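You operate a simulated robot arm through the tools that you are given. There is no shell and no other tool. Be economical: measure what you need, move in short steps, check, and stop when the job is done.

You run a simulated robot arm. Do the job below in one go: nothing can be reset, and whatever is moved stays where it is left.

## Task
Clip both plaques on the mat with the clips of their own numbers.
Fine: the clips are in the cream OLD drawer; each astride its tab; drawer shut.

It is judged by the outcome, as a careful person would: the job done as asked, and still so three seconds after it is handed in. It fails if anything else is knocked over, pushed out of place, dropped, spilled or broken.

## Robot
A 7-joint arm with a fingered hand on a trunk, on a base that drives. Base frame: it is fixed to the floor where the robot stands at the start and does not move with it; the origin is under the middle of the robot, x ahead of it, y to its left, z up. Units: mm, rad, N and s.
With the tool pointing down near the work surface it reaches from about 360 to 840 mm from the robot's upright axis, wherever it stands. Its first joint turns from -2.007 to 2.007 rad. Places, roughly: cream file drawer [1100, -100, 600]; sample box [1250, 500, 750]. Payload 5 kg.
The tool frame sits at the grasp point between the pads (the TCP): z along the fingers, y along the line on which they close. The tips reach 32 mm beyond it. Largest opening 160 mm; the body of the gripper starts 89 mm behind the TCP. The gripper is a hand of 4 fingers: y runs from the thumb to the fingers, the wrist lies at [0, 0, -267] in the tool frame, and closing takes about 1.5 s.
Orientation is that of the tool frame in the base frame, as a unit quaternion [w, x, y, z]. With the fingers straight down and closing along the base's y, the tool's x points along the base's -x, its y along +y and its z along -z.

## Interface
- The arm moves only by the tool apply_moves. Its argument "commands" is a list of rows, each a list of 3 entries, a list of its own where there are three numbers: the turn, a rotation vector about the tool's x, y, z in degrees, then the shift along the tool's x, y, z in mm, then the gripper command, from -1 (fully open) to 1 (shut), values between in proportion. In form: [[[wx, wy, wz], [tx, ty, tz], gripper], ...]. A call has 1 to 20 rows; each row is the pose to reach, as a shift and turn from the pose commanded when the call began, along the tool's axes at that moment. Each row takes 0.2 s and may step no farther than 50 mm and 0.15 rad from the row before; otherwise, or with a gripper value out of range, the whole call is refused. A pose out of reach is approached as far as the arm can. The call stops where the force on the tool passes 40 N (or 10 N more than at its start, if that is more) or the arm is blocked; 0.2 s more then pass. Each finger travels about 108 mm/s and halts on what it meets, pressing with about 23 N; the grip force reading is that of the motor and also rises with nothing between the fingers. The clock runs only during rows and for 0.2 s after the last one: add rows that repeat a pose to give the fingers time. It gives the time, the measured TCP pose, the force on the tool (base axes), the opening and the grip force at its end, in the units of the frame above (readings bear some noise), with the torque about the TCP (base axes, N m) and any sound that the robot's microphone picked up, and new pictures: "views" is both (left out), scene, wrist or none.
- Cameras (640 x 400 px; columns grow to the right, rows downward): "scene" is now at [20.5, 123.6, 1361.3]; the picture's right is [-0.39, -0.92, 0.00], its down [-0.57, 0.24, -0.79] and it looks along [0.72, -0.30, -0.62] (base axes); focal length 256 px, centre (320, 200). "wrist" rides on the gripper at [80, -4, -114] in the tool frame; the picture's right is [0.05, 1.00, 0.00], its down [-0.82, 0.04, -0.58] and it looks along [-0.58, 0.03, 0.82] (tool axes); focal length 265 px, centre (320, 200). There is no depth. A picture from a camera that has moved, and an enlarged one, comes with that camera's place and axes in the base frame and with its lens.
- lift_body(by): slides the trunk up (or, below 0, down) by that many mm; the arm and the scene camera ride with it, the base frame stays. It gives what a move gives, with no picture.
- roll_base(legs): drives the robot by 1 to 6 legs, each [ahead, turn to the left] in mm and rad, along the robot's own axes; the way and the turn of a leg run together, so that a leg with both is an arc; at most 1500 mm and 3.142 rad a leg. The arm and the cameras ride along, it lands a little off, and it stops where it bumps. It gives what a move gives, and a new picture of the scene camera.
- set_grasp(shape): the hand has 4 fingers and takes this shape, open, in about a second: jaw (thumb against the fingers, like two jaws); tri (thumb and two fingers); tip (a fingertip pinch); poke (one finger out to press); point (the index stretched); flat (the hand flat); cup (the hand cupped); fist (a fist). The gripper value then closes the fingers along that shape, each until it touches; the sizes above hold for jaw. It gives what a move gives, with no picture.
- head_to(pan, tilt): turns the head with the scene camera to pan (to the left, within 2.705 rad either way) and tilt (down, from -0.506 to 1.204), counted from straight ahead of the robot. It gives what a move gives, and a new picture of the scene camera.
- zoom(camera, box): a new picture of the part [left, top, right, bottom] of that camera's present view, enlarged. It takes no simulated time.
- sign_off(): hands the job in; it is judged then, once.

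Go step by step. Nothing tells you exact positions but the pictures and the camera data: compare them with the known pose of the tool, close in by small moves and look again before you grip or let go. The budget is 120 turns and 260 pictures, counting those below and the enlarged ones. Unless the task says otherwise, let go and move clear before handing in, and close with one line.

The tools are called after ">>>" as a command line: name --argument value ..., lists and objects as JSON in quotes. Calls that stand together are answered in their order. apply_moves: Moves the arm, as the interface text tells. Its arguments: {"type":"object","properties":{"commands":{"type":"array","items":{"type":"array"}},"views":{"type":"string","enum":["both","scene","wrist","none"]}},"required":["commands"]} The other tools are called the same way: lift_body (by) slides the trunk up or down; set_grasp (shape) gives the hand a shape; roll_base (legs) drives the base; head_to (pan, tilt) turns the head that bears the scene camera; zoom (camera, box) takes an enlarged picture of a part of a camera's view; sign_off () hands the job in.

At the start:

```text
clock: 0.0
eef_pos: [628.6, 13.7, 771.3]
tcp_rot: [0.0, 0.001, 1.0, 0.0]
force: [-0.8, 0.1, -0.8]
moment: [0.02, -0.02, -0.04]
grip_width: 159.6
finger_force: 0.1
shape: jaw
trunk travel left (down, up): [-475.0, 515.0]
robot x, y, heading: [-0.9, -0.6, -0.002]
head pan, tilt: [-0.396, 0.667]
```

scene: 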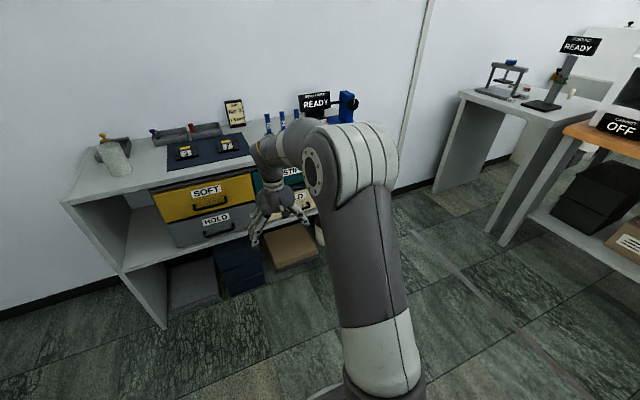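
wrist: 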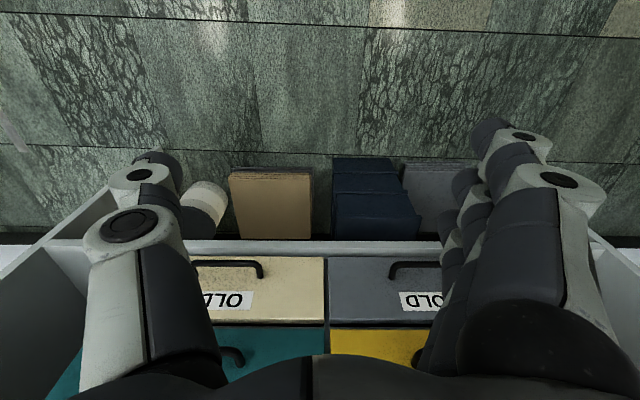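

I see a bench with four drawers (yellow SOFT, grey HOLD, teal, cream OLD) and a mat with two plaques on top. I'll look closer first.

>>> zoom --camera "scene" --box '[80, 80, 380, 268]'

>>> zoom --camera "scene" --box '[140, 100, 260, 175]'

```text
2.13 times, centred on (230, 174) of scene
camera zoom: at [20.5, 123.6, 1361.3], right [-0.39, -0.92, 0.0], down [-0.57, 0.24, -0.79], along [0.72, -0.3, -0.62], focal length 544 px, centre (512, 255)
```

zoom: 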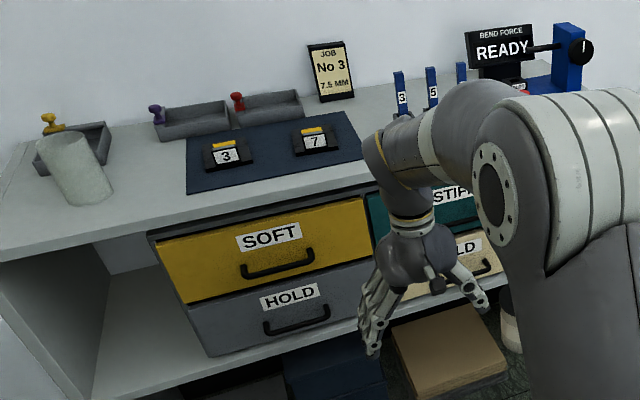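

```text
5.33 times, centred on (200, 138) of scene
camera zoom: at [20.5, 123.6, 1361.3], right [-0.39, -0.92, 0.0], down [-0.57, 0.24, -0.79], along [0.72, -0.3, -0.62], focal length 1363 px, centre (960, 533)
```

zoom: 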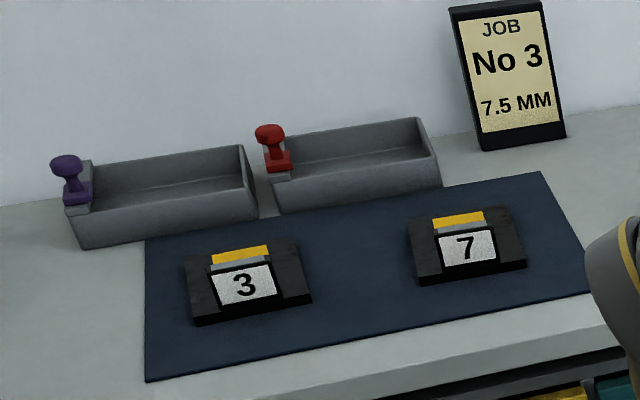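

I see plaques 3 and 7 on the mat with tabs at their far edge. Next: wrist view of the OLD drawer handle, enlarged.

>>> zoom --camera "wrist" --box '[150, 220, 470, 400]'

>>> head_to --pan -0.1 --tilt 0.75

```text
2.00 times, centred on (310, 310) of wrist
camera zoom: at [548.1, 9.9, 884.9], right [-0.05, 1.0, 0.0], down [0.82, 0.04, 0.58], along [0.58, 0.03, -0.82], focal length 531 px, centre (340, -20)
```

zoom: 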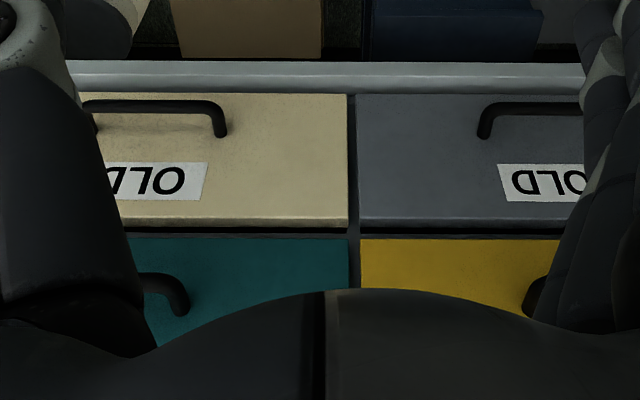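

```text
clock: 0.8
eef_pos: [629.4, 13.8, 772.7]
tcp_rot: [0.001, 0.0, 1.0, 0.0]
force: [1.1, -0.1, 1.0]
moment: [0.0, -0.01, 0.0]
grip_width: 159.8
finger_force: 0.2
shape: jaw
trunk travel left (down, up): [-475.0, 515.0]
robot x, y, heading: [0.0, -0.6, -0.007]
head pan, tilt: [-0.099, 0.75]
camera scene: at [23.5, 148.5, 1354.2], right [-0.1, -0.99, 0.0], down [-0.68, 0.07, -0.73], along [0.73, -0.07, -0.68], focal length 256 px, centre (320, 200)
```

scene: 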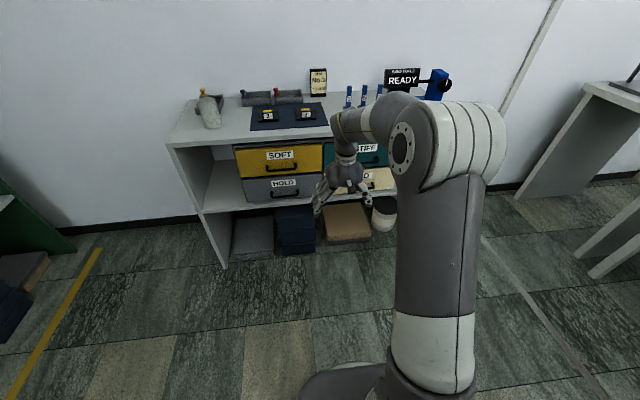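

Stereo estimates: drawer fronts at x≈970, OLD drawer spans z≈494–644, y≈-327…38, its handle near (935, -145, 543). I'll lower the trunk and turn the tool to point forward, closing vertically.

>>> lift_body --by -230

>>> apply_moves --commands '[[[-4.619, -4.619, 4.619], [-8, -10.6, 0], -1], [[-9.238, -9.238, 9.238], [-16, -21, 0], -1], [[-13.857, -13.857, 13.857], [-24, -32, 0], -1], [[-18.476, -18.476, 18.476], [-32, -42, 0], -1], [[-23.095, -23.095, 23.095], [-41, -53, 0], -1], [[-27.714, -27.714, 27.714], [-49, -64, 0], -1], [[-32.333, -32.333, 32.333], [-57, -74, 0], -1], [[-36.952, -36.952, 36.952], [-65, -85, 0], -1], [[-41.571, -41.571, 41.571], [-73, -95, 0], -1], [[-46.19, -46.19, 46.19], [-81, -106, 0], -1], [[-50.809, -50.809, 50.809], [-89, -117, 0], -1], [[-55.428, -55.428, 55.428], [-98, -127, 0], -1], [[-60.047, -60.047, 60.047], [-106, -138, 0], -1], [[-64.666, -64.666, 64.666], [-114, -148, 0], -1], [[-69.282, -69.282, 69.282], [-122, -159, 0], -1], [[-69.282, -69.282, 69.282], [-122, -159, 0], -1]]'

```text
clock: 3.2
eef_pos: [629.5, 13.1, 543.0]
tcp_rot: [0.0, 0.0, 1.0, 0.0]
force: [-0.2, -0.8, -1.5]
moment: [-0.01, -0.01, -0.04]
grip_width: 159.9
finger_force: 0.1
shape: jaw
trunk travel left (down, up): [-245.0, 745.0]
robot x, y, heading: [-1.0, -3.5, 0.003]
head pan, tilt: [-0.099, 0.75]
```

```text
clock: 6.6
eef_pos: [752.4, -146.2, 543.4]
tcp_rot: [0.501, 0.5, 0.499, 0.5]
force: [0.6, 0.7, 0.3]
moment: [0.01, 0.01, -0.01]
grip_width: 159.7
finger_force: 0.0
shape: jaw
trunk travel left (down, up): [-245.0, 745.0]
robot x, y, heading: [-0.3, -2.0, -0.003]
head pan, tilt: [-0.099, 0.75]
camera scene: at [23.4, 148.4, 1124.2], right [-0.1, -1.0, 0.0], down [-0.68, 0.07, -0.73], along [0.73, -0.07, -0.68], focal length 256 px, centre (320, 200)
camera wrist: at [637.4, -64.6, 538.2], right [0.0, 0.05, 1.0], down [-0.58, -0.82, 0.04], along [0.82, -0.58, 0.03], focal length 265 px, centre (320, 200)
```

scene: 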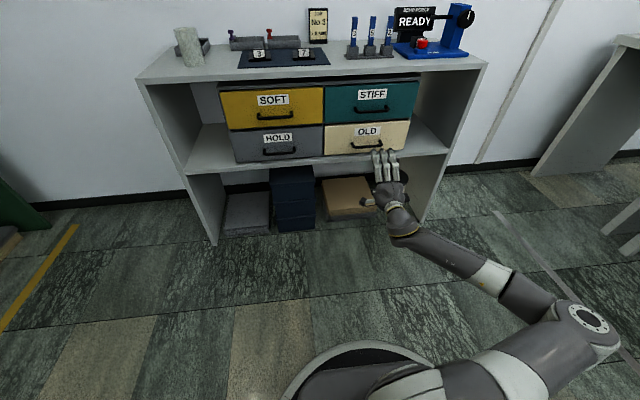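
wrist: 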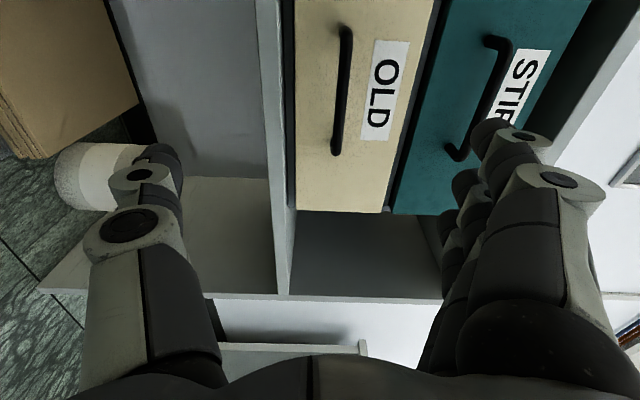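

The scene view is clear now: handle bar runs y≈-190…-75 at z≈561, x≈905. I'll approach with a partly closed hand and look.

>>> apply_moves --commands '[[[0, 0, 0], [5, 9, 20], 0.2], [[0, 0, 0], [13, 18, 50], 0.2], [[0, 0, 0], [13, 18, 80], 0.2], [[0, 0, 0], [13, 18, 80], 0.2]]'

```text
clock: 7.6
eef_pos: [830.4, -133.2, 562.4]
tcp_rot: [0.499, 0.5, 0.5, 0.5]
force: [-0.1, 0.6, 0.0]
moment: [0.0, -0.02, 0.01]
grip_width: 64.9
finger_force: 0.1
shape: jaw
trunk travel left (down, up): [-245.0, 745.0]
robot x, y, heading: [0.6, 6.2, -0.0]
head pan, tilt: [-0.099, 0.75]
camera scene: at [23.4, 148.4, 1124.2], right [-0.1, -0.99, 0.0], down [-0.68, 0.07, -0.73], along [0.73, -0.07, -0.68], focal length 256 px, centre (320, 200)
camera wrist: at [718.0, -52.7, 556.0], right [0.0, 0.05, 1.0], down [-0.58, -0.82, 0.04], along [0.82, -0.58, 0.03], focal length 265 px, centre (320, 200)
```

scene: 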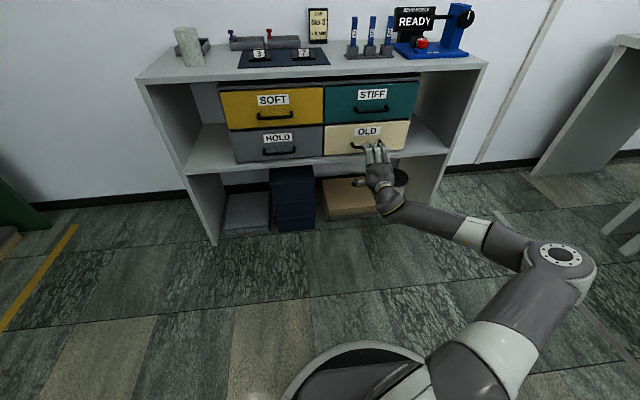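
wrist: 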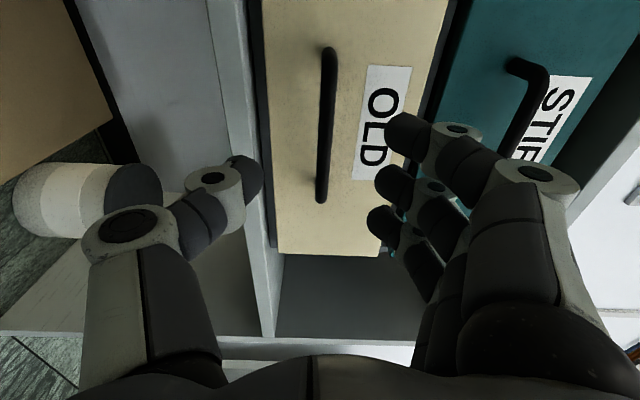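

The bar lies centrally between thumb and fingers. Advance, then close.

>>> apply_moves --commands '[[[0, 0, 0], [8, 0, 20], 0.2], [[0, 0, 0], [8, 0, 40], 0.2], [[0, 0, 0], [8, 0, 55], 0.2], [[0, 0, 0], [8, 0, 55], 0.2]]'

```text
clock: 8.6
eef_pos: [885.7, -124.8, 561.8]
tcp_rot: [0.5, 0.501, 0.5, 0.5]
force: [0.4, 0.2, 0.2]
moment: [-0.03, -0.01, 0.0]
grip_width: 64.8
finger_force: 0.0
shape: jaw
trunk travel left (down, up): [-245.0, 745.0]
robot x, y, heading: [3.3, 2.5, -0.003]
head pan, tilt: [-0.099, 0.75]
camera scene: at [23.4, 148.5, 1124.2], right [-0.1, -1.0, 0.0], down [-0.68, 0.07, -0.73], along [0.73, -0.07, -0.68], focal length 256 px, centre (320, 200)
camera wrist: at [771.9, -43.6, 557.4], right [0.0, 0.05, 1.0], down [-0.58, -0.82, 0.04], along [0.82, -0.58, 0.03], focal length 265 px, centre (320, 200)
```

scene: 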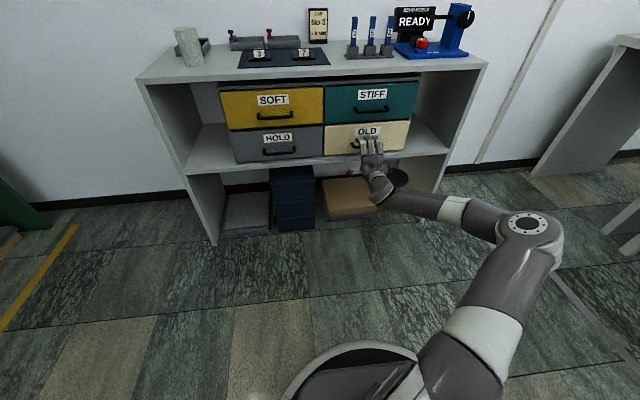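
wrist: 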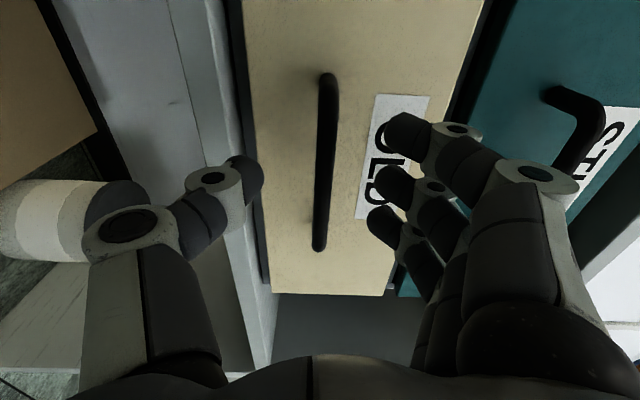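

The bar looks a bit deeper (x≈925). Advance another 22 mm, then close.

>>> apply_moves --commands '[[[0, 0, 0], [0, 0, 12], 0.2], [[0, 0, 0], [0, 0, 24], 0.2], [[0, 0, 0], [0, 0, 24], 0.2]]' --views "wrist"

```text
clock: 9.4
eef_pos: [911.0, -123.1, 560.5]
tcp_rot: [0.501, 0.5, 0.5, 0.5]
force: [-0.3, 0.0, 0.2]
moment: [-0.01, -0.02, -0.01]
grip_width: 64.7
finger_force: 0.1
shape: jaw
trunk travel left (down, up): [-245.0, 745.0]
robot x, y, heading: [0.0, 0.9, 0.001]
head pan, tilt: [-0.099, 0.75]
camera wrist: at [796.8, -41.7, 556.2], right [0.0, 0.05, 1.0], down [-0.58, -0.82, 0.04], along [0.82, -0.58, 0.03], focal length 265 px, centre (320, 200)
```

wrist: 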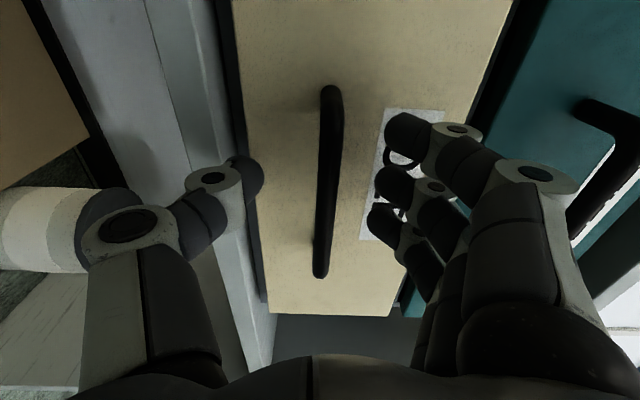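

>>> apply_moves --commands '[[[0, 0, 0], [0, 0, 0], 0.5], [[0, 0, 0], [0, 0, 0], 1], [[0, 0, 0], [0, 0, 0], 1], [[0, 0, 0], [0, 0, 0], 1], [[0, 0, 0], [0, 0, 0], 1], [[0, 0, 0], [0, 0, 0], 1]]' --views "wrist"

```text
clock: 10.8
eef_pos: [910.7, -121.8, 561.7]
tcp_rot: [0.5, 0.5, 0.5, 0.5]
force: [3.5, -0.4, 0.7]
moment: [0.08, -0.11, 0.08]
grip_width: 1.0
finger_force: 22.7
shape: jaw
trunk travel left (down, up): [-245.0, 745.0]
robot x, y, heading: [-0.5, -0.5, -0.0]
head pan, tilt: [-0.099, 0.75]
camera wrist: at [796.8, -41.7, 556.4], right [0.0, 0.05, 1.0], down [-0.58, -0.82, 0.04], along [0.82, -0.58, 0.03], focal length 265 px, centre (320, 200)
```

wrist: 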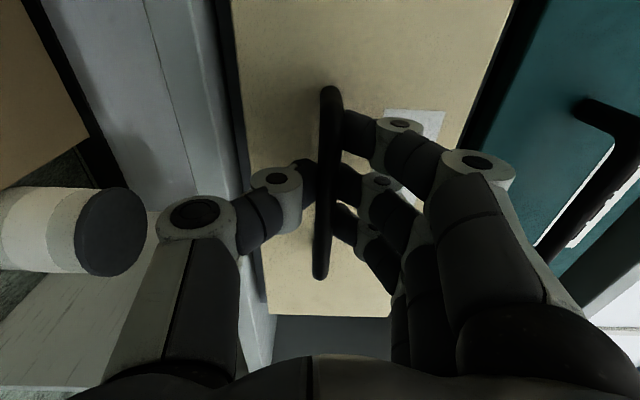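

The fingertips seem closed behind the bar — a hook. Pull back gently.

>>> apply_moves --commands '[[[0, 0, 0], [0, 0, -10], 1], [[0, 0, 0], [0, 0, -20], 1], [[0, 0, 0], [0, 0, -35], 1], [[0, 0, 0], [0, 0, -50], 1], [[0, 0, 0], [0, 0, -50], 1]]'

```text
clock: 12.0
eef_pos: [859.5, -124.6, 562.0]
tcp_rot: [0.501, 0.5, 0.499, 0.5]
force: [0.5, -5.9, 3.9]
moment: [0.18, -0.17, 0.05]
grip_width: 0.3
finger_force: 23.0
shape: jaw
trunk travel left (down, up): [-245.0, 745.0]
robot x, y, heading: [-0.2, 4.6, 0.002]
head pan, tilt: [-0.099, 0.75]
camera scene: at [23.2, 148.1, 1124.3], right [-0.1, -0.99, 0.0], down [-0.68, 0.07, -0.73], along [0.73, -0.07, -0.68], focal length 256 px, centre (320, 200)
camera wrist: at [746.0, -43.5, 555.9], right [0.0, 0.05, 1.0], down [-0.58, -0.81, 0.04], along [0.82, -0.58, 0.03], focal length 265 px, centre (320, 200)
```

scene: 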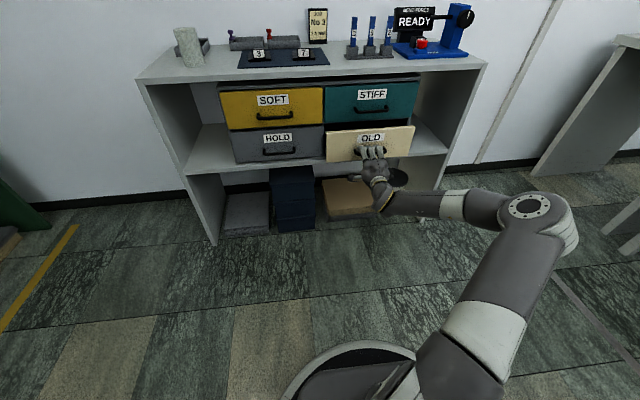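
wrist: 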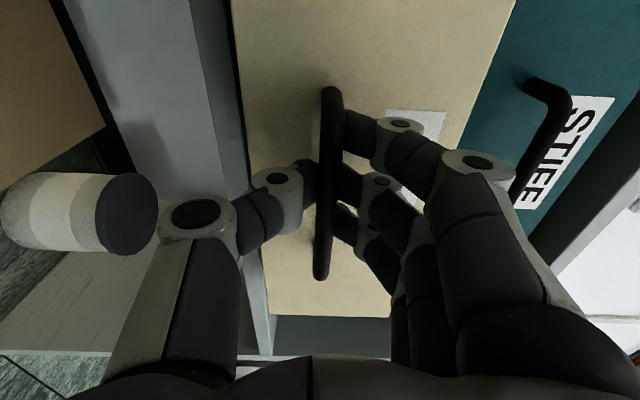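

The drawer is opening well. Pull another ~180 mm, slowly.

>>> apply_moves --commands '[[[0, 0, 0], [0, 0, -15], 1], [[0, 0, 0], [0, 0, -30], 1], [[0, 0, 0], [0, 0, -45], 1], [[0, 0, 0], [0, 0, -60], 1], [[0, 0, 0], [0, 0, -75], 1], [[0, 0, 0], [0, 0, -90], 1], [[0, 0, 0], [0, 0, -105], 1], [[0, 0, 0], [0, 0, -120], 1], [[0, 0, 0], [0, 0, -135], 1], [[0, 0, 0], [0, 0, -150], 1], [[0, 0, 0], [0, 0, -165], 1], [[0, 0, 0], [0, 0, -165], 1]]'

```text
clock: 14.6
eef_pos: [694.1, -129.8, 560.6]
tcp_rot: [0.502, 0.502, 0.498, 0.498]
force: [3.5, -39.7, 3.2]
moment: [0.48, -0.2, -0.24]
grip_width: 0.1
finger_force: 23.7
shape: jaw
trunk travel left (down, up): [-245.0, 745.0]
robot x, y, heading: [2.5, 0.2, 0.003]
head pan, tilt: [-0.099, 0.75]
camera scene: at [23.5, 146.2, 1124.5], right [-0.1, -0.99, 0.0], down [-0.68, 0.07, -0.73], along [0.73, -0.07, -0.68], focal length 256 px, centre (320, 200)
camera wrist: at [581.3, -48.0, 555.4], right [0.0, 0.05, 1.0], down [-0.58, -0.81, 0.04], along [0.81, -0.58, 0.03], focal length 265 px, centre (320, 200)
```

scene: 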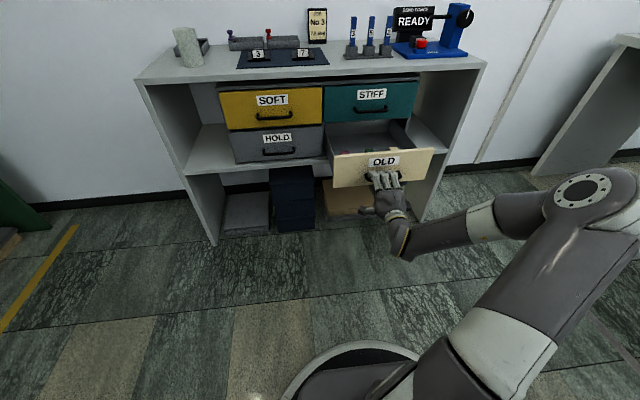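
wrist: 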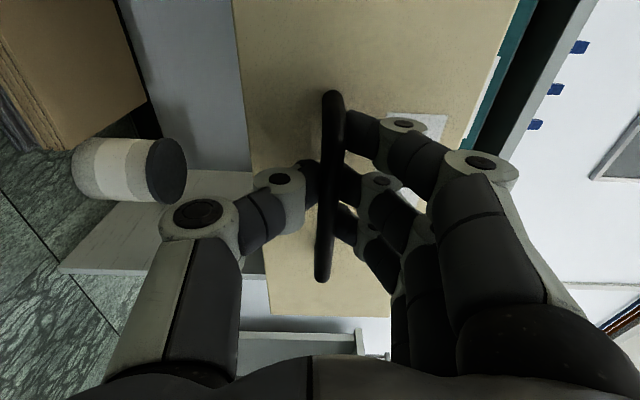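

The drawer is open ~215 mm. A side force has built up, so I'll ease that by opening the fingers and look inside.

>>> apply_moves --commands '[[[0, 0, 0], [0, 0, 0], 0.7], [[0, 0, 0], [0, 0, 0], 0.4], [[0, 0, 0], [0, 0, 0], 0.2], [[0, 0, 0], [0, 0, 0], 0.2]]' --views "none"

>>> zoom --camera "scene" --box '[310, 100, 450, 190]'

```text
clock: 15.6
eef_pos: [694.4, -125.7, 560.6]
tcp_rot: [0.499, 0.499, 0.501, 0.501]
force: [-0.4, -0.5, -0.1]
moment: [0.03, 0.0, -0.01]
grip_width: 63.4
finger_force: 0.1
shape: jaw
trunk travel left (down, up): [-245.0, 745.0]
robot x, y, heading: [-3.4, -2.0, -0.002]
head pan, tilt: [-0.099, 0.75]
```

```text
4.44 times, centred on (380, 145) of scene
camera zoom: at [23.4, 148.1, 1124.2], right [-0.1, -1.0, 0.0], down [-0.68, 0.07, -0.73], along [0.73, -0.07, -0.68], focal length 1136 px, centre (53, 444)
```

zoom: 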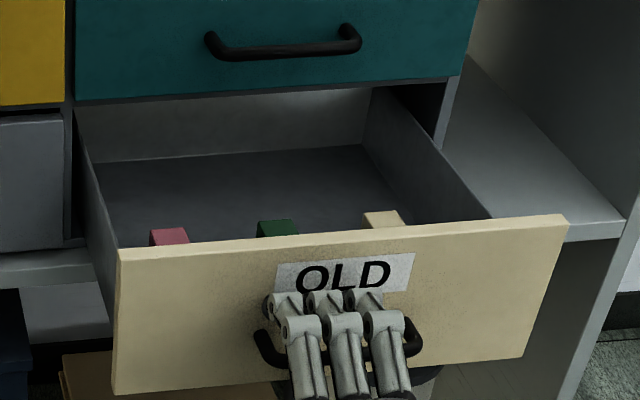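

Three clips (red, green, cream) stand near the front of the drawer. Back the hand off, raise the trunk, and look in from above.

>>> apply_moves --commands '[[[0, 0, 0], [0, 0, -40], 0.2], [[0, 0, 0], [0, 0, -80], 0], [[0, 0, 0], [0, 0, -110], -0.2], [[0, 0, 0], [0, 0, -110], -0.2]]' --views "none"

>>> lift_body --by 400

>>> head_to --pan -0.25 --tilt 0.9

>>> zoom --camera "scene" --box '[240, 60, 420, 175]'

```text
clock: 16.6
eef_pos: [587.0, -127.2, 560.0]
tcp_rot: [0.5, 0.499, 0.5, 0.501]
force: [-1.5, 0.5, 0.1]
moment: [-0.07, -0.03, 0.0]
grip_width: 95.3
finger_force: 0.1
shape: jaw
out of reach, approached as far as the arm can: row 3, 4
trunk travel left (down, up): [-245.0, 745.0]
robot x, y, heading: [-0.1, -2.0, 0.003]
head pan, tilt: [-0.099, 0.75]
```

```text
clock: 20.4
eef_pos: [587.2, -126.6, 961.4]
tcp_rot: [0.5, 0.5, 0.501, 0.5]
force: [0.4, -0.2, 0.4]
moment: [-0.04, 0.02, -0.02]
grip_width: 95.4
finger_force: 0.0
shape: jaw
trunk travel left (down, up): [-645.0, 345.0]
robot x, y, heading: [-0.1, 2.3, 0.001]
head pan, tilt: [-0.099, 0.75]
```

```text
clock: 21.1
eef_pos: [587.3, -126.6, 960.3]
tcp_rot: [0.5, 0.5, 0.5, 0.499]
force: [0.7, -0.6, -0.5]
moment: [0.0, -0.01, -0.03]
grip_width: 95.4
finger_force: 0.1
shape: jaw
trunk travel left (down, up): [-645.0, 345.0]
robot x, y, heading: [-1.9, -3.9, -0.001]
head pan, tilt: [-0.25, 0.901]
camera scene: at [14.2, 137.7, 1512.4], right [-0.25, -0.97, 0.0], down [-0.76, 0.19, -0.62], along [0.6, -0.15, -0.78], focal length 256 px, centre (320, 200)
```

scene: 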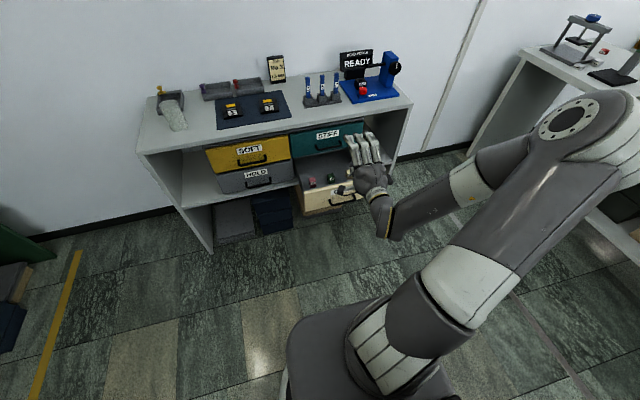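

```text
3.48 times, centred on (330, 118) of scene
camera zoom: at [14.2, 137.7, 1512.4], right [-0.25, -0.97, 0.0], down [-0.76, 0.19, -0.62], along [0.6, -0.15, -0.78], focal length 889 px, centre (285, 487)
```

zoom: 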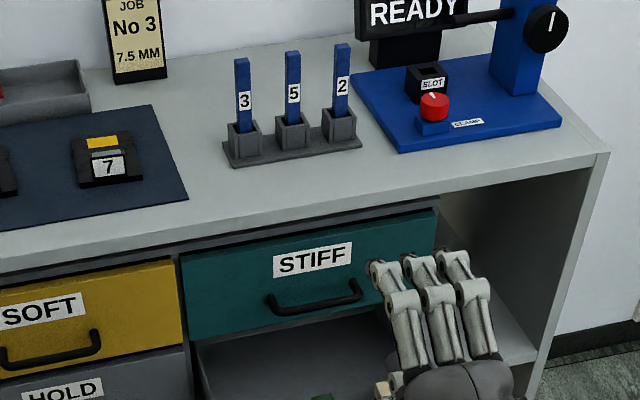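

>>> zoom --camera "scene" --box '[280, 145, 380, 215]'

>>> zoom --camera "scene" --box '[205, 75, 305, 140]'

```text
5.71 times, centred on (330, 180) of scene
camera zoom: at [14.2, 137.7, 1512.4], right [-0.25, -0.97, 0.0], down [-0.76, 0.19, -0.62], along [0.6, -0.15, -0.78], focal length 1460 px, centre (263, 314)
```

zoom: 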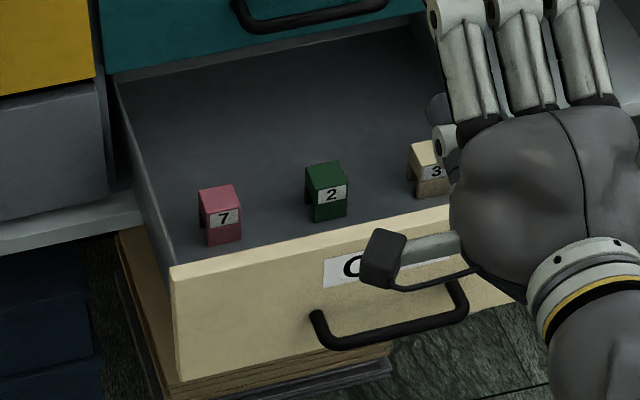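

```text
6.15 times, centred on (255, 108) of scene
camera zoom: at [14.2, 137.7, 1512.4], right [-0.25, -0.97, 0.0], down [-0.76, 0.19, -0.62], along [0.6, -0.15, -0.78], focal length 1573 px, centre (720, 769)
```

zoom: 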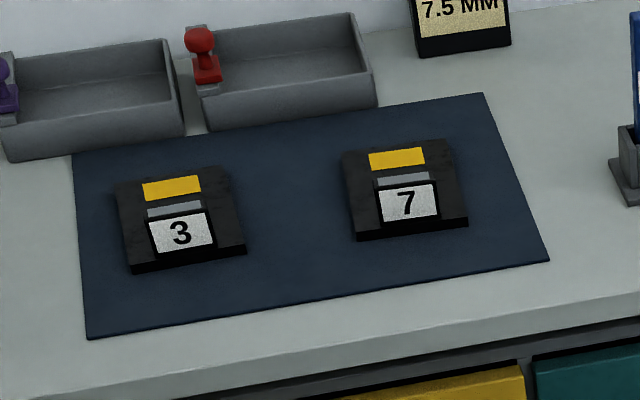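

Clips read: red 7, green 2, cream 3 — inverted U's with the channel along y. Turn the tool to point down and look in with the wrist camera.

>>> apply_moves --commands '[[[4.619, 4.619, -4.619], [4.5, -5, 6], -0.2], [[9.238, 9.238, -9.238], [9, -10, 12], -0.2], [[13.857, 13.857, -13.857], [13, -16, 18], -0.2], [[18.476, 18.476, -18.476], [18, -21, 25], -0.2], [[23.095, 23.095, -23.095], [22, -27, 31], -0.2], [[27.714, 27.714, -27.714], [27, -32, 37], -0.2], [[32.333, 32.333, -32.333], [31, -37, 43], -0.2], [[36.952, 36.952, -36.952], [36, -43, 50], -0.2], [[41.571, 41.571, -41.571], [40, -48, 56], -0.2], [[46.19, 46.19, -46.19], [45, -53, 62], -0.2], [[50.809, 50.809, -50.809], [49, -59, 68], -0.2], [[55.428, 55.428, -55.428], [54, -64, 74], -0.2], [[60.047, 60.047, -60.047], [58, -69, 81], -0.2], [[64.666, 64.666, -64.666], [63, -75, 87], -0.2], [[69.282, 69.282, -69.282], [67, -80, 93], -0.2], [[69.282, 69.282, -69.282], [67, -80, 93], -0.2]]'

```text
clock: 24.6
eef_pos: [679.5, -60.5, 882.3]
tcp_rot: [-0.001, -0.001, 1.0, -0.001]
force: [0.7, 0.3, 0.1]
moment: [0.02, 0.0, 0.02]
grip_width: 95.7
finger_force: 0.1
shape: jaw
trunk travel left (down, up): [-645.0, 345.0]
robot x, y, heading: [0.0, -2.1, 0.0]
head pan, tilt: [-0.25, 0.901]
camera scene: at [14.3, 137.9, 1512.3], right [-0.25, -0.97, 0.0], down [-0.76, 0.19, -0.62], along [0.6, -0.15, -0.78], focal length 256 px, centre (320, 200)
camera wrist: at [600.2, -65.1, 994.9], right [-0.05, 1.0, 0.0], down [0.82, 0.04, 0.58], along [0.58, 0.03, -0.82], focal length 265 px, centre (320, 200)
```

scene: 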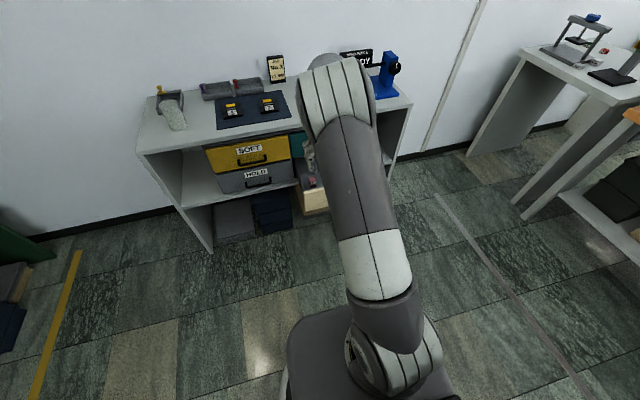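
wrist: 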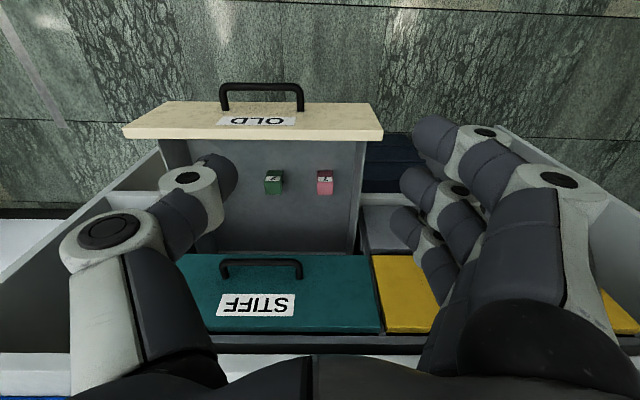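

Clip 7 is at about (872, -41). That's just past reach, so roll 150 mm ahead (hand stays high), then descend.

>>> roll_base --legs '[[150, 0]]'

>>> apply_moves --commands '[[[0, 0, 0], [-10, 10, 30], -0.2], [[0, 0, 0], [-20, 20, 60], -0.2], [[0, 0, 0], [-30, 20, 90], -0.2], [[0, 0, 0], [-30, 20, 90], -0.2]]'

```text
clock: 25.9
eef_pos: [832.1, -57.3, 882.0]
tcp_rot: [0.001, -0.003, 1.0, 0.0]
force: [1.4, 0.5, -0.3]
moment: [-0.02, 0.0, 0.04]
grip_width: 95.5
finger_force: 0.1
shape: jaw
trunk travel left (down, up): [-645.0, 345.0]
robot x, y, heading: [148.3, 2.0, 0.004]
head pan, tilt: [-0.25, 0.901]
camera scene: at [165.7, 139.6, 1512.3], right [-0.25, -0.97, 0.0], down [-0.76, 0.19, -0.62], along [0.6, -0.15, -0.78], focal length 256 px, centre (320, 200)
```

scene: 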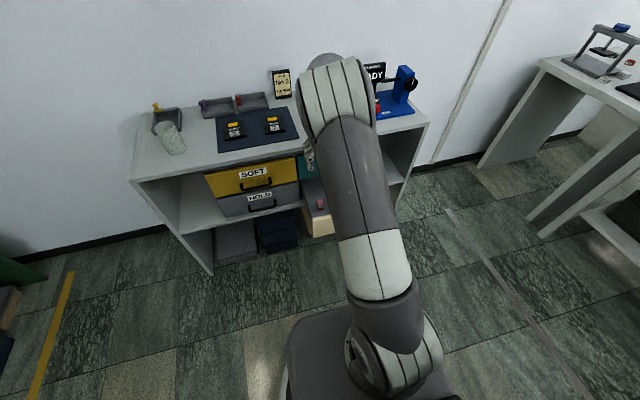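

```text
clock: 26.9
eef_pos: [861.1, -36.1, 791.5]
tcp_rot: [0.0, -0.004, 1.0, 0.0]
force: [0.1, -0.3, 0.0]
moment: [-0.03, 0.04, -0.03]
grip_width: 95.7
finger_force: 0.0
shape: jaw
trunk travel left (down, up): [-645.0, 345.0]
robot x, y, heading: [150.9, -2.2, 0.001]
head pan, tilt: [-0.25, 0.901]
camera scene: at [165.2, 139.6, 1512.3], right [-0.25, -0.97, 0.0], down [-0.76, 0.19, -0.62], along [0.6, -0.15, -0.78], focal length 256 px, centre (320, 200)
camera wrist: at [780.8, -41.1, 903.5], right [-0.06, 1.0, 0.0], down [0.81, 0.05, 0.58], along [0.58, 0.03, -0.82], focal length 265 px, centre (320, 200)
```

scene: 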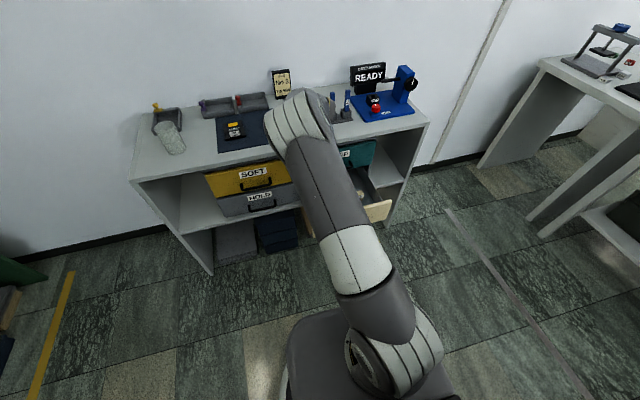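
wrist: 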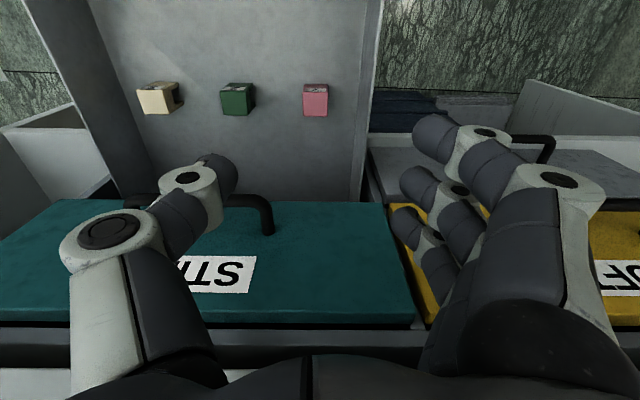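

Clip 7's top is at about (880, -41, 540). The STIFF handle would be close to the hand body there, so I'll first push the drawer another ~80 mm out from inside its front panel with closed fingers.

>>> apply_moves --commands '[[[0, 0, 0], [25, -30, 0], 0.4], [[0, 0, 0], [46, -60, 0], 1], [[0, 0, 0], [46, -89, 0], 1], [[0, 0, 0], [46, -89, 20], 1], [[0, 0, 0], [46, -89, 50], 1], [[0, 0, 0], [46, -89, 80], 1], [[0, 0, 0], [46, -89, 110], 1], [[0, 0, 0], [46, -89, 140], 1], [[0, 0, 0], [46, -89, 165], 1], [[0, 0, 0], [46, -89, 165], 1]]'

```text
clock: 29.1
eef_pos: [815.8, -127.3, 627.0]
tcp_rot: [0.0, -0.002, 1.0, 0.0]
force: [-0.8, -0.1, 0.0]
moment: [-0.01, 0.01, 0.03]
grip_width: 0.1
finger_force: 23.6
shape: jaw
trunk travel left (down, up): [-645.0, 345.0]
robot x, y, heading: [150.6, 5.7, 0.0]
head pan, tilt: [-0.25, 0.901]
camera scene: at [165.1, 139.6, 1512.3], right [-0.25, -0.97, 0.0], down [-0.76, 0.19, -0.62], along [0.6, -0.15, -0.78], focal length 256 px, centre (320, 200)
camera wrist: at [735.1, -130.3, 739.5], right [-0.06, 1.0, 0.0], down [0.81, 0.05, 0.58], along [0.58, 0.03, -0.82], focal length 265 px, centre (320, 200)
```

scene: 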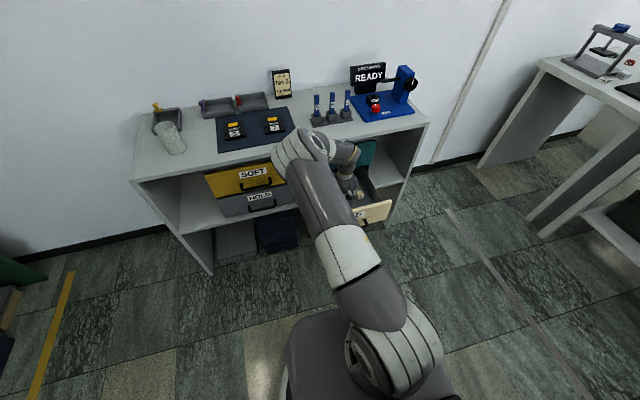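
wrist: 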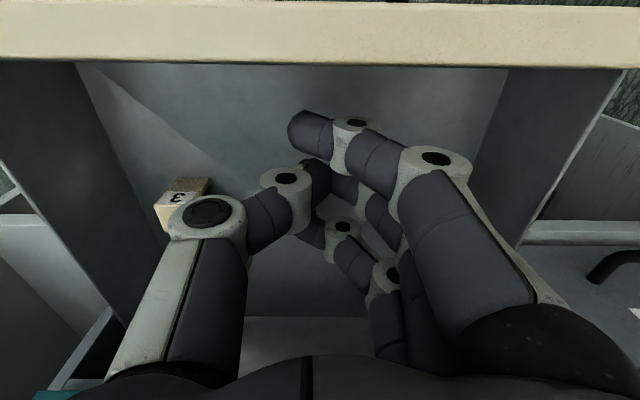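

>>> apply_moves --commands '[[[0, 0, 0], [12, 0, 0], 1], [[0, 0, 0], [24, 0, 0], 1], [[0, 0, 0], [36, 0, 0], 1], [[0, 0, 0], [48, 0, 0], 1], [[0, 0, 0], [60, 0, 0], 1], [[0, 0, 0], [70, 0, 0], 1], [[0, 0, 0], [80, 0, 0], 1], [[0, 0, 0], [90, 0, 0], 1], [[0, 0, 0], [90, 0, 0], 1]]'

```text
clock: 31.1
eef_pos: [724.7, -127.9, 627.0]
tcp_rot: [0.0, -0.004, 1.0, -0.001]
force: [0.6, -0.7, 0.8]
moment: [-0.03, 0.02, 0.0]
grip_width: 0.2
finger_force: 23.1
shape: jaw
trunk travel left (down, up): [-645.0, 345.0]
robot x, y, heading: [151.2, -0.5, 0.001]
head pan, tilt: [-0.25, 0.901]
camera scene: at [164.9, 139.6, 1512.3], right [-0.25, -0.97, 0.0], down [-0.76, 0.19, -0.62], along [0.6, -0.15, -0.78], focal length 256 px, centre (320, 200)
camera wrist: at [644.2, -131.8, 740.0], right [-0.06, 1.0, 0.0], down [0.81, 0.05, 0.58], along [0.58, 0.03, -0.82], focal length 265 px, centre (320, 200)
```

scene: 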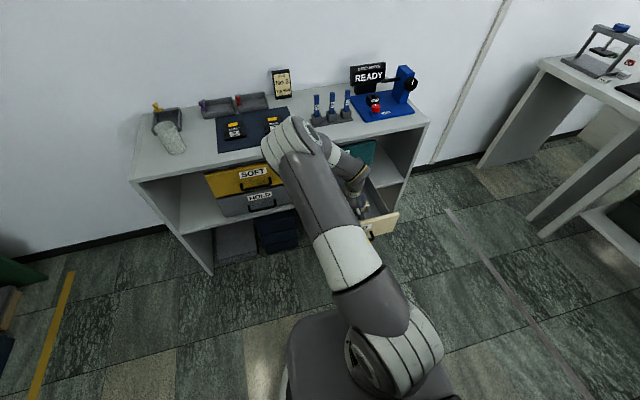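
wrist: 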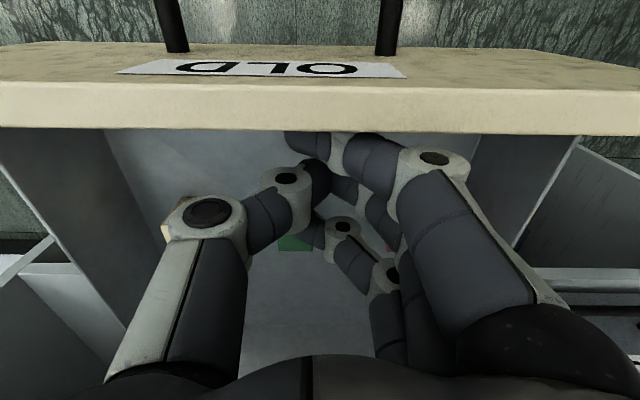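

The drawer moved out about 70 mm more. Rise and look at the clips.

>>> apply_moves --commands '[[[0, 0, 0], [-10, 0, -30], 1], [[0, 0, 0], [-15, 10, -70], 1], [[0, 0, 0], [-20, 30, -110], 1], [[0, 0, 0], [-20, 60, -140], 0.5], [[0, 0, 0], [-20, 86, -150], 0], [[0, 0, 0], [-20, 86, -150], 0]]' --views "wrist"

>>> zoom --camera "wrist" --box '[80, 40, 400, 240]'

```text
clock: 32.5
eef_pos: [748.5, -40.3, 776.6]
tcp_rot: [0.001, -0.003, 1.0, 0.0]
force: [0.0, -0.1, -0.6]
moment: [0.0, -0.03, -0.02]
grip_width: 79.1
finger_force: 0.2
shape: jaw
trunk travel left (down, up): [-645.0, 345.0]
robot x, y, heading: [152.9, 0.8, -0.007]
head pan, tilt: [-0.25, 0.901]
camera wrist: at [667.7, -45.2, 889.4], right [-0.06, 1.0, 0.0], down [0.82, 0.05, 0.58], along [0.58, 0.03, -0.82], focal length 265 px, centre (320, 200)
```

wrist: 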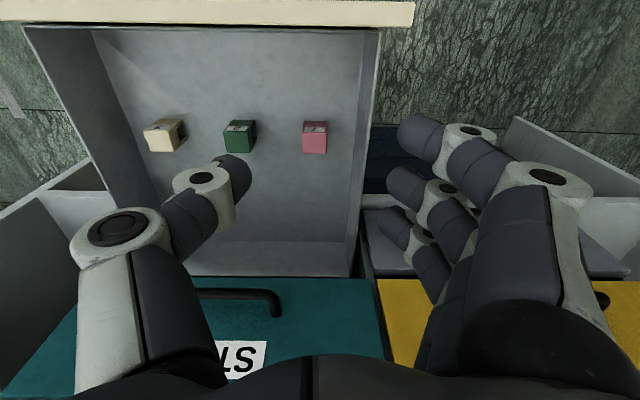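

```text
2.00 times, centred on (240, 140) of wrist
camera zoom: at [667.7, -45.2, 889.4], right [-0.06, 1.0, 0.0], down [0.82, 0.05, 0.58], along [0.58, 0.03, -0.82], focal length 531 px, centre (480, 320)
```

zoom: 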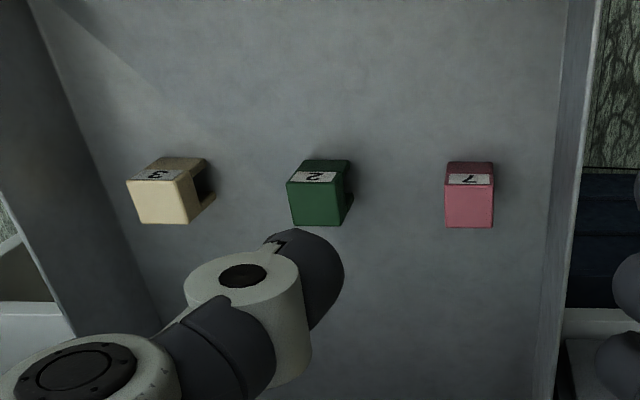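

The clips are undisturbed. Check the plaque tabs more closely before deciding the grip direction.

>>> zoom --camera "scene" --box '[212, 105, 262, 140]'

>>> set_grasp --shape "tip"

>>> apply_moves --commands '[[[0, 0, 0], [-20, 0, 10], 0], [[0, 0, 0], [-40, 0, 20], 0], [[0, 0, 0], [-40, 0, 20], 0]]'

```text
11.43 times, centred on (237, 122) of scene
camera zoom: at [165.0, 139.7, 1512.3], right [-0.25, -0.97, 0.0], down [-0.76, 0.19, -0.62], along [0.6, -0.15, -0.78], focal length 2921 px, centre (1269, 1086)
```

zoom: 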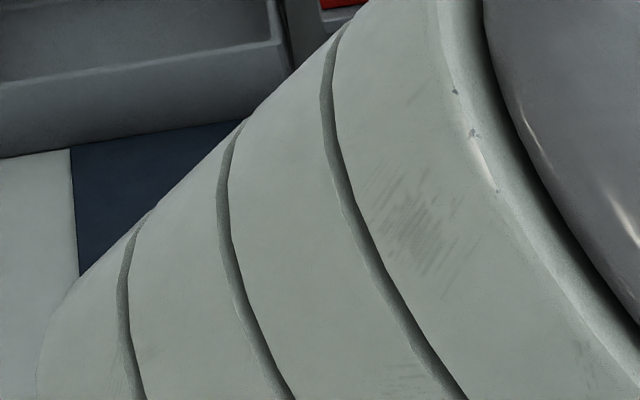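

```text
clock: 33.4
eef_pos: [747.6, -41.1, 777.3]
tcp_rot: [0.0, -0.004, 1.0, 0.0]
force: [-0.1, -0.5, -0.6]
moment: [0.03, 0.01, 0.04]
grip_width: 159.9
finger_force: 0.1
shape: tip
trunk travel left (down, up): [-645.0, 345.0]
robot x, y, heading: [149.3, 1.8, 0.0]
head pan, tilt: [-0.25, 0.901]
```

```text
clock: 34.2
eef_pos: [786.9, -40.1, 756.1]
tcp_rot: [0.0, -0.003, 1.0, 0.0]
force: [0.4, 0.2, -0.4]
moment: [-0.01, 0.06, -0.03]
grip_width: 80.7
finger_force: 0.0
shape: tip
trunk travel left (down, up): [-645.0, 345.0]
robot x, y, heading: [150.1, -0.3, 0.007]
head pan, tilt: [-0.25, 0.901]
camera scene: at [165.0, 139.6, 1512.3], right [-0.25, -0.97, 0.0], down [-0.76, 0.19, -0.62], along [0.6, -0.15, -0.78], focal length 256 px, centre (320, 200)
camera wrist: at [706.6, -43.7, 869.1], right [-0.06, 1.0, 0.0], down [0.82, 0.05, 0.58], along [0.58, 0.03, -0.82], focal length 265 px, centre (320, 200)
```

scene: 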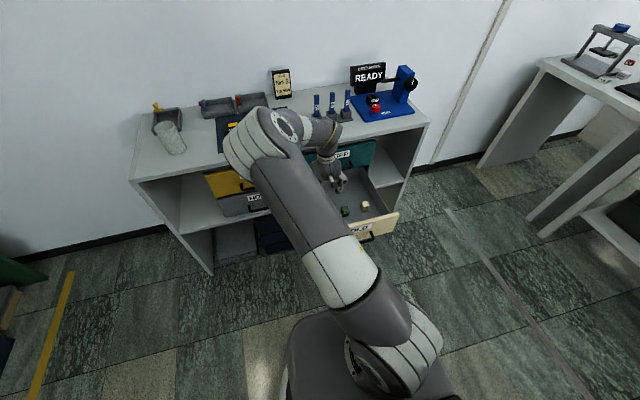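
wrist: 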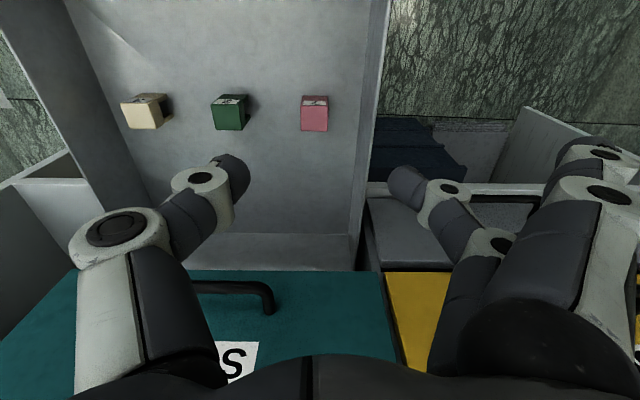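

Tip shape gives a thumb–finger pinch centred on the TCP. Before gripping, I'll raise the hand and look at the plaques' tabs with the wrist camera.

>>> apply_moves --commands '[[[0, 0, 0], [0, 0, -48], 0], [[0, 0, 0], [0, 0, -96], 0], [[0, 0, 0], [0, 0, -144], 0], [[0, 0, 0], [0, 0, -194], 0], [[0, 0, 0], [-16, 41, -194], 0], [[0, 0, 0], [-32, 82, -194], 0], [[0, 0, 0], [-48, 123, -194], 0], [[0, 0, 0], [-64, 165, -194], 0], [[0, 0, 0], [-80, 206, -194], 0], [[0, 0, 0], [-96, 248, -194], 0], [[0, 0, 0], [-113, 290, -194], 0], [[0, 0, 0], [-113, 290, -194], 0]]'

>>> zoom --camera "wrist" --box '[180, 160, 500, 360]'

```text
clock: 36.8
eef_pos: [899.0, 252.1, 951.8]
tcp_rot: [0.0, -0.003, 1.0, 0.0]
force: [1.1, 0.5, 0.2]
moment: [-0.01, 0.0, -0.02]
grip_width: 80.6
finger_force: 0.1
shape: tip
trunk travel left (down, up): [-645.0, 345.0]
robot x, y, heading: [150.7, 3.5, 0.002]
head pan, tilt: [-0.25, 0.901]
camera scene: at [165.0, 139.9, 1512.3], right [-0.25, -0.97, 0.0], down [-0.76, 0.19, -0.62], along [0.6, -0.15, -0.78], focal length 256 px, centre (320, 200)
camera wrist: at [818.0, 248.1, 1063.7], right [-0.06, 1.0, 0.0], down [0.81, 0.05, 0.58], along [0.58, 0.03, -0.82], focal length 265 px, centre (320, 200)
```

scene: 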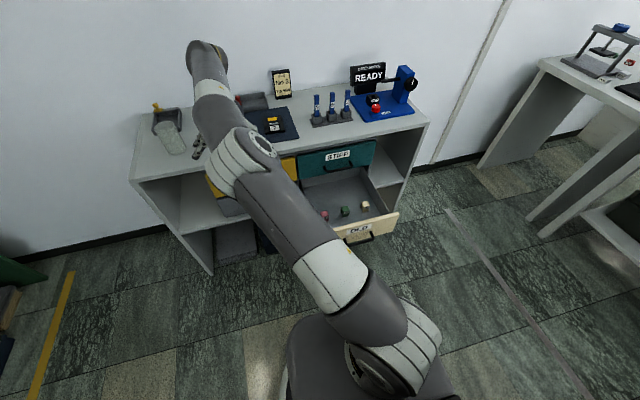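
wrist: 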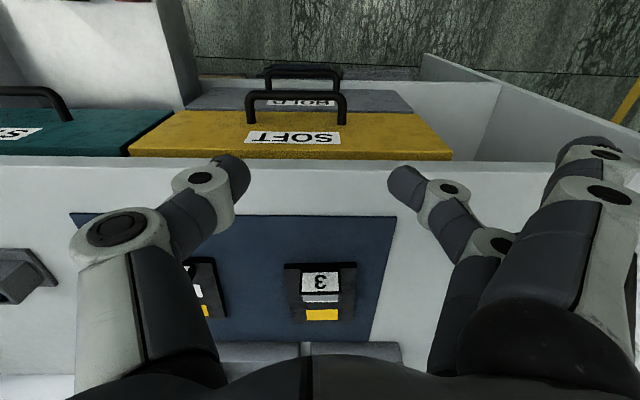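

```text
2.00 times, centred on (340, 260) of wrist
camera zoom: at [818.0, 248.1, 1063.7], right [-0.06, 1.0, 0.0], down [0.81, 0.05, 0.58], along [0.58, 0.03, -0.82], focal length 531 px, centre (280, 80)
```

zoom: 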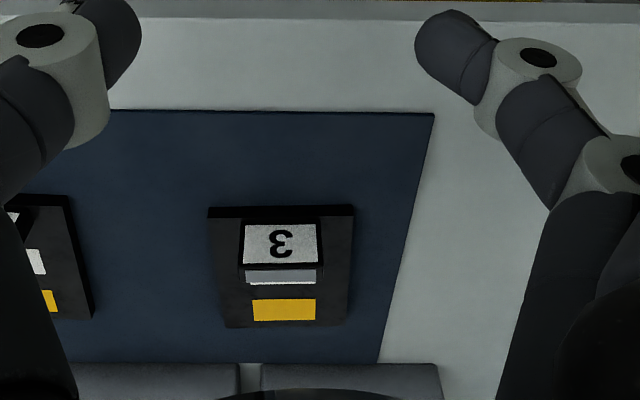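

>>> zoom --camera "wrist" --box '[270, 250, 370, 330]'

```text
5.00 times, centred on (320, 290) of wrist
camera zoom: at [818.0, 248.1, 1063.7], right [-0.06, 1.0, 0.0], down [0.81, 0.05, 0.58], along [0.58, 0.03, -0.82], focal length 1327 px, centre (320, -250)
```

zoom: 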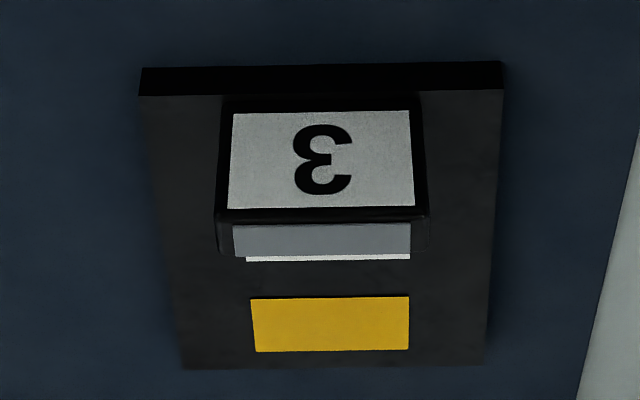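

The tab geometry is unclear from this low angle, so I'll raise the trunk for a steeper look.

>>> lift_body --by 300

>>> apply_moves --commands '[[[0, 0, 0], [-15, 0, 0], 0], [[0, 0, 0], [-15, 0, 0], 0]]' --views "wrist"

>>> zoom --camera "wrist" --box '[250, 160, 410, 260]'

```text
clock: 39.8
eef_pos: [898.2, 252.2, 1251.1]
tcp_rot: [0.0, -0.004, 1.0, 0.0]
force: [-0.2, -0.1, 1.1]
moment: [-0.02, 0.02, -0.01]
grip_width: 80.6
finger_force: 0.0
shape: tip
trunk travel left (down, up): [-945.0, 45.0]
robot x, y, heading: [154.6, 4.8, -0.0]
head pan, tilt: [-0.25, 0.901]
```

```text
clock: 40.4
eef_pos: [913.2, 254.1, 1252.5]
tcp_rot: [0.0, -0.004, 1.0, 0.0]
force: [-1.0, 0.5, -0.4]
moment: [0.0, -0.04, -0.03]
grip_width: 80.6
finger_force: 0.1
shape: tip
trunk travel left (down, up): [-945.0, 45.0]
robot x, y, heading: [153.6, -3.4, -0.001]
head pan, tilt: [-0.25, 0.901]
camera wrist: at [832.2, 249.9, 1364.4], right [-0.06, 1.0, 0.0], down [0.81, 0.05, 0.58], along [0.58, 0.03, -0.82], focal length 265 px, centre (320, 200)
```

wrist: 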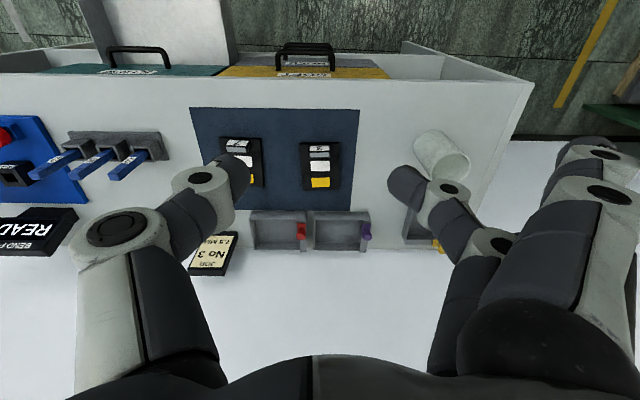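

```text
4.00 times, centred on (330, 210) of wrist
camera zoom: at [832.2, 249.9, 1364.4], right [-0.06, 1.0, 0.0], down [0.81, 0.05, 0.58], along [0.58, 0.03, -0.82], focal length 1062 px, centre (280, 160)
```

zoom: 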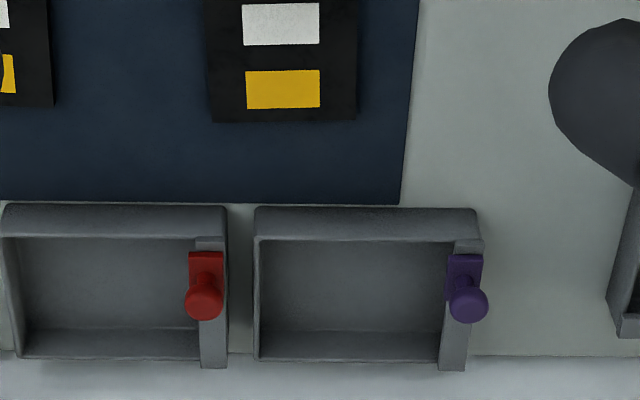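

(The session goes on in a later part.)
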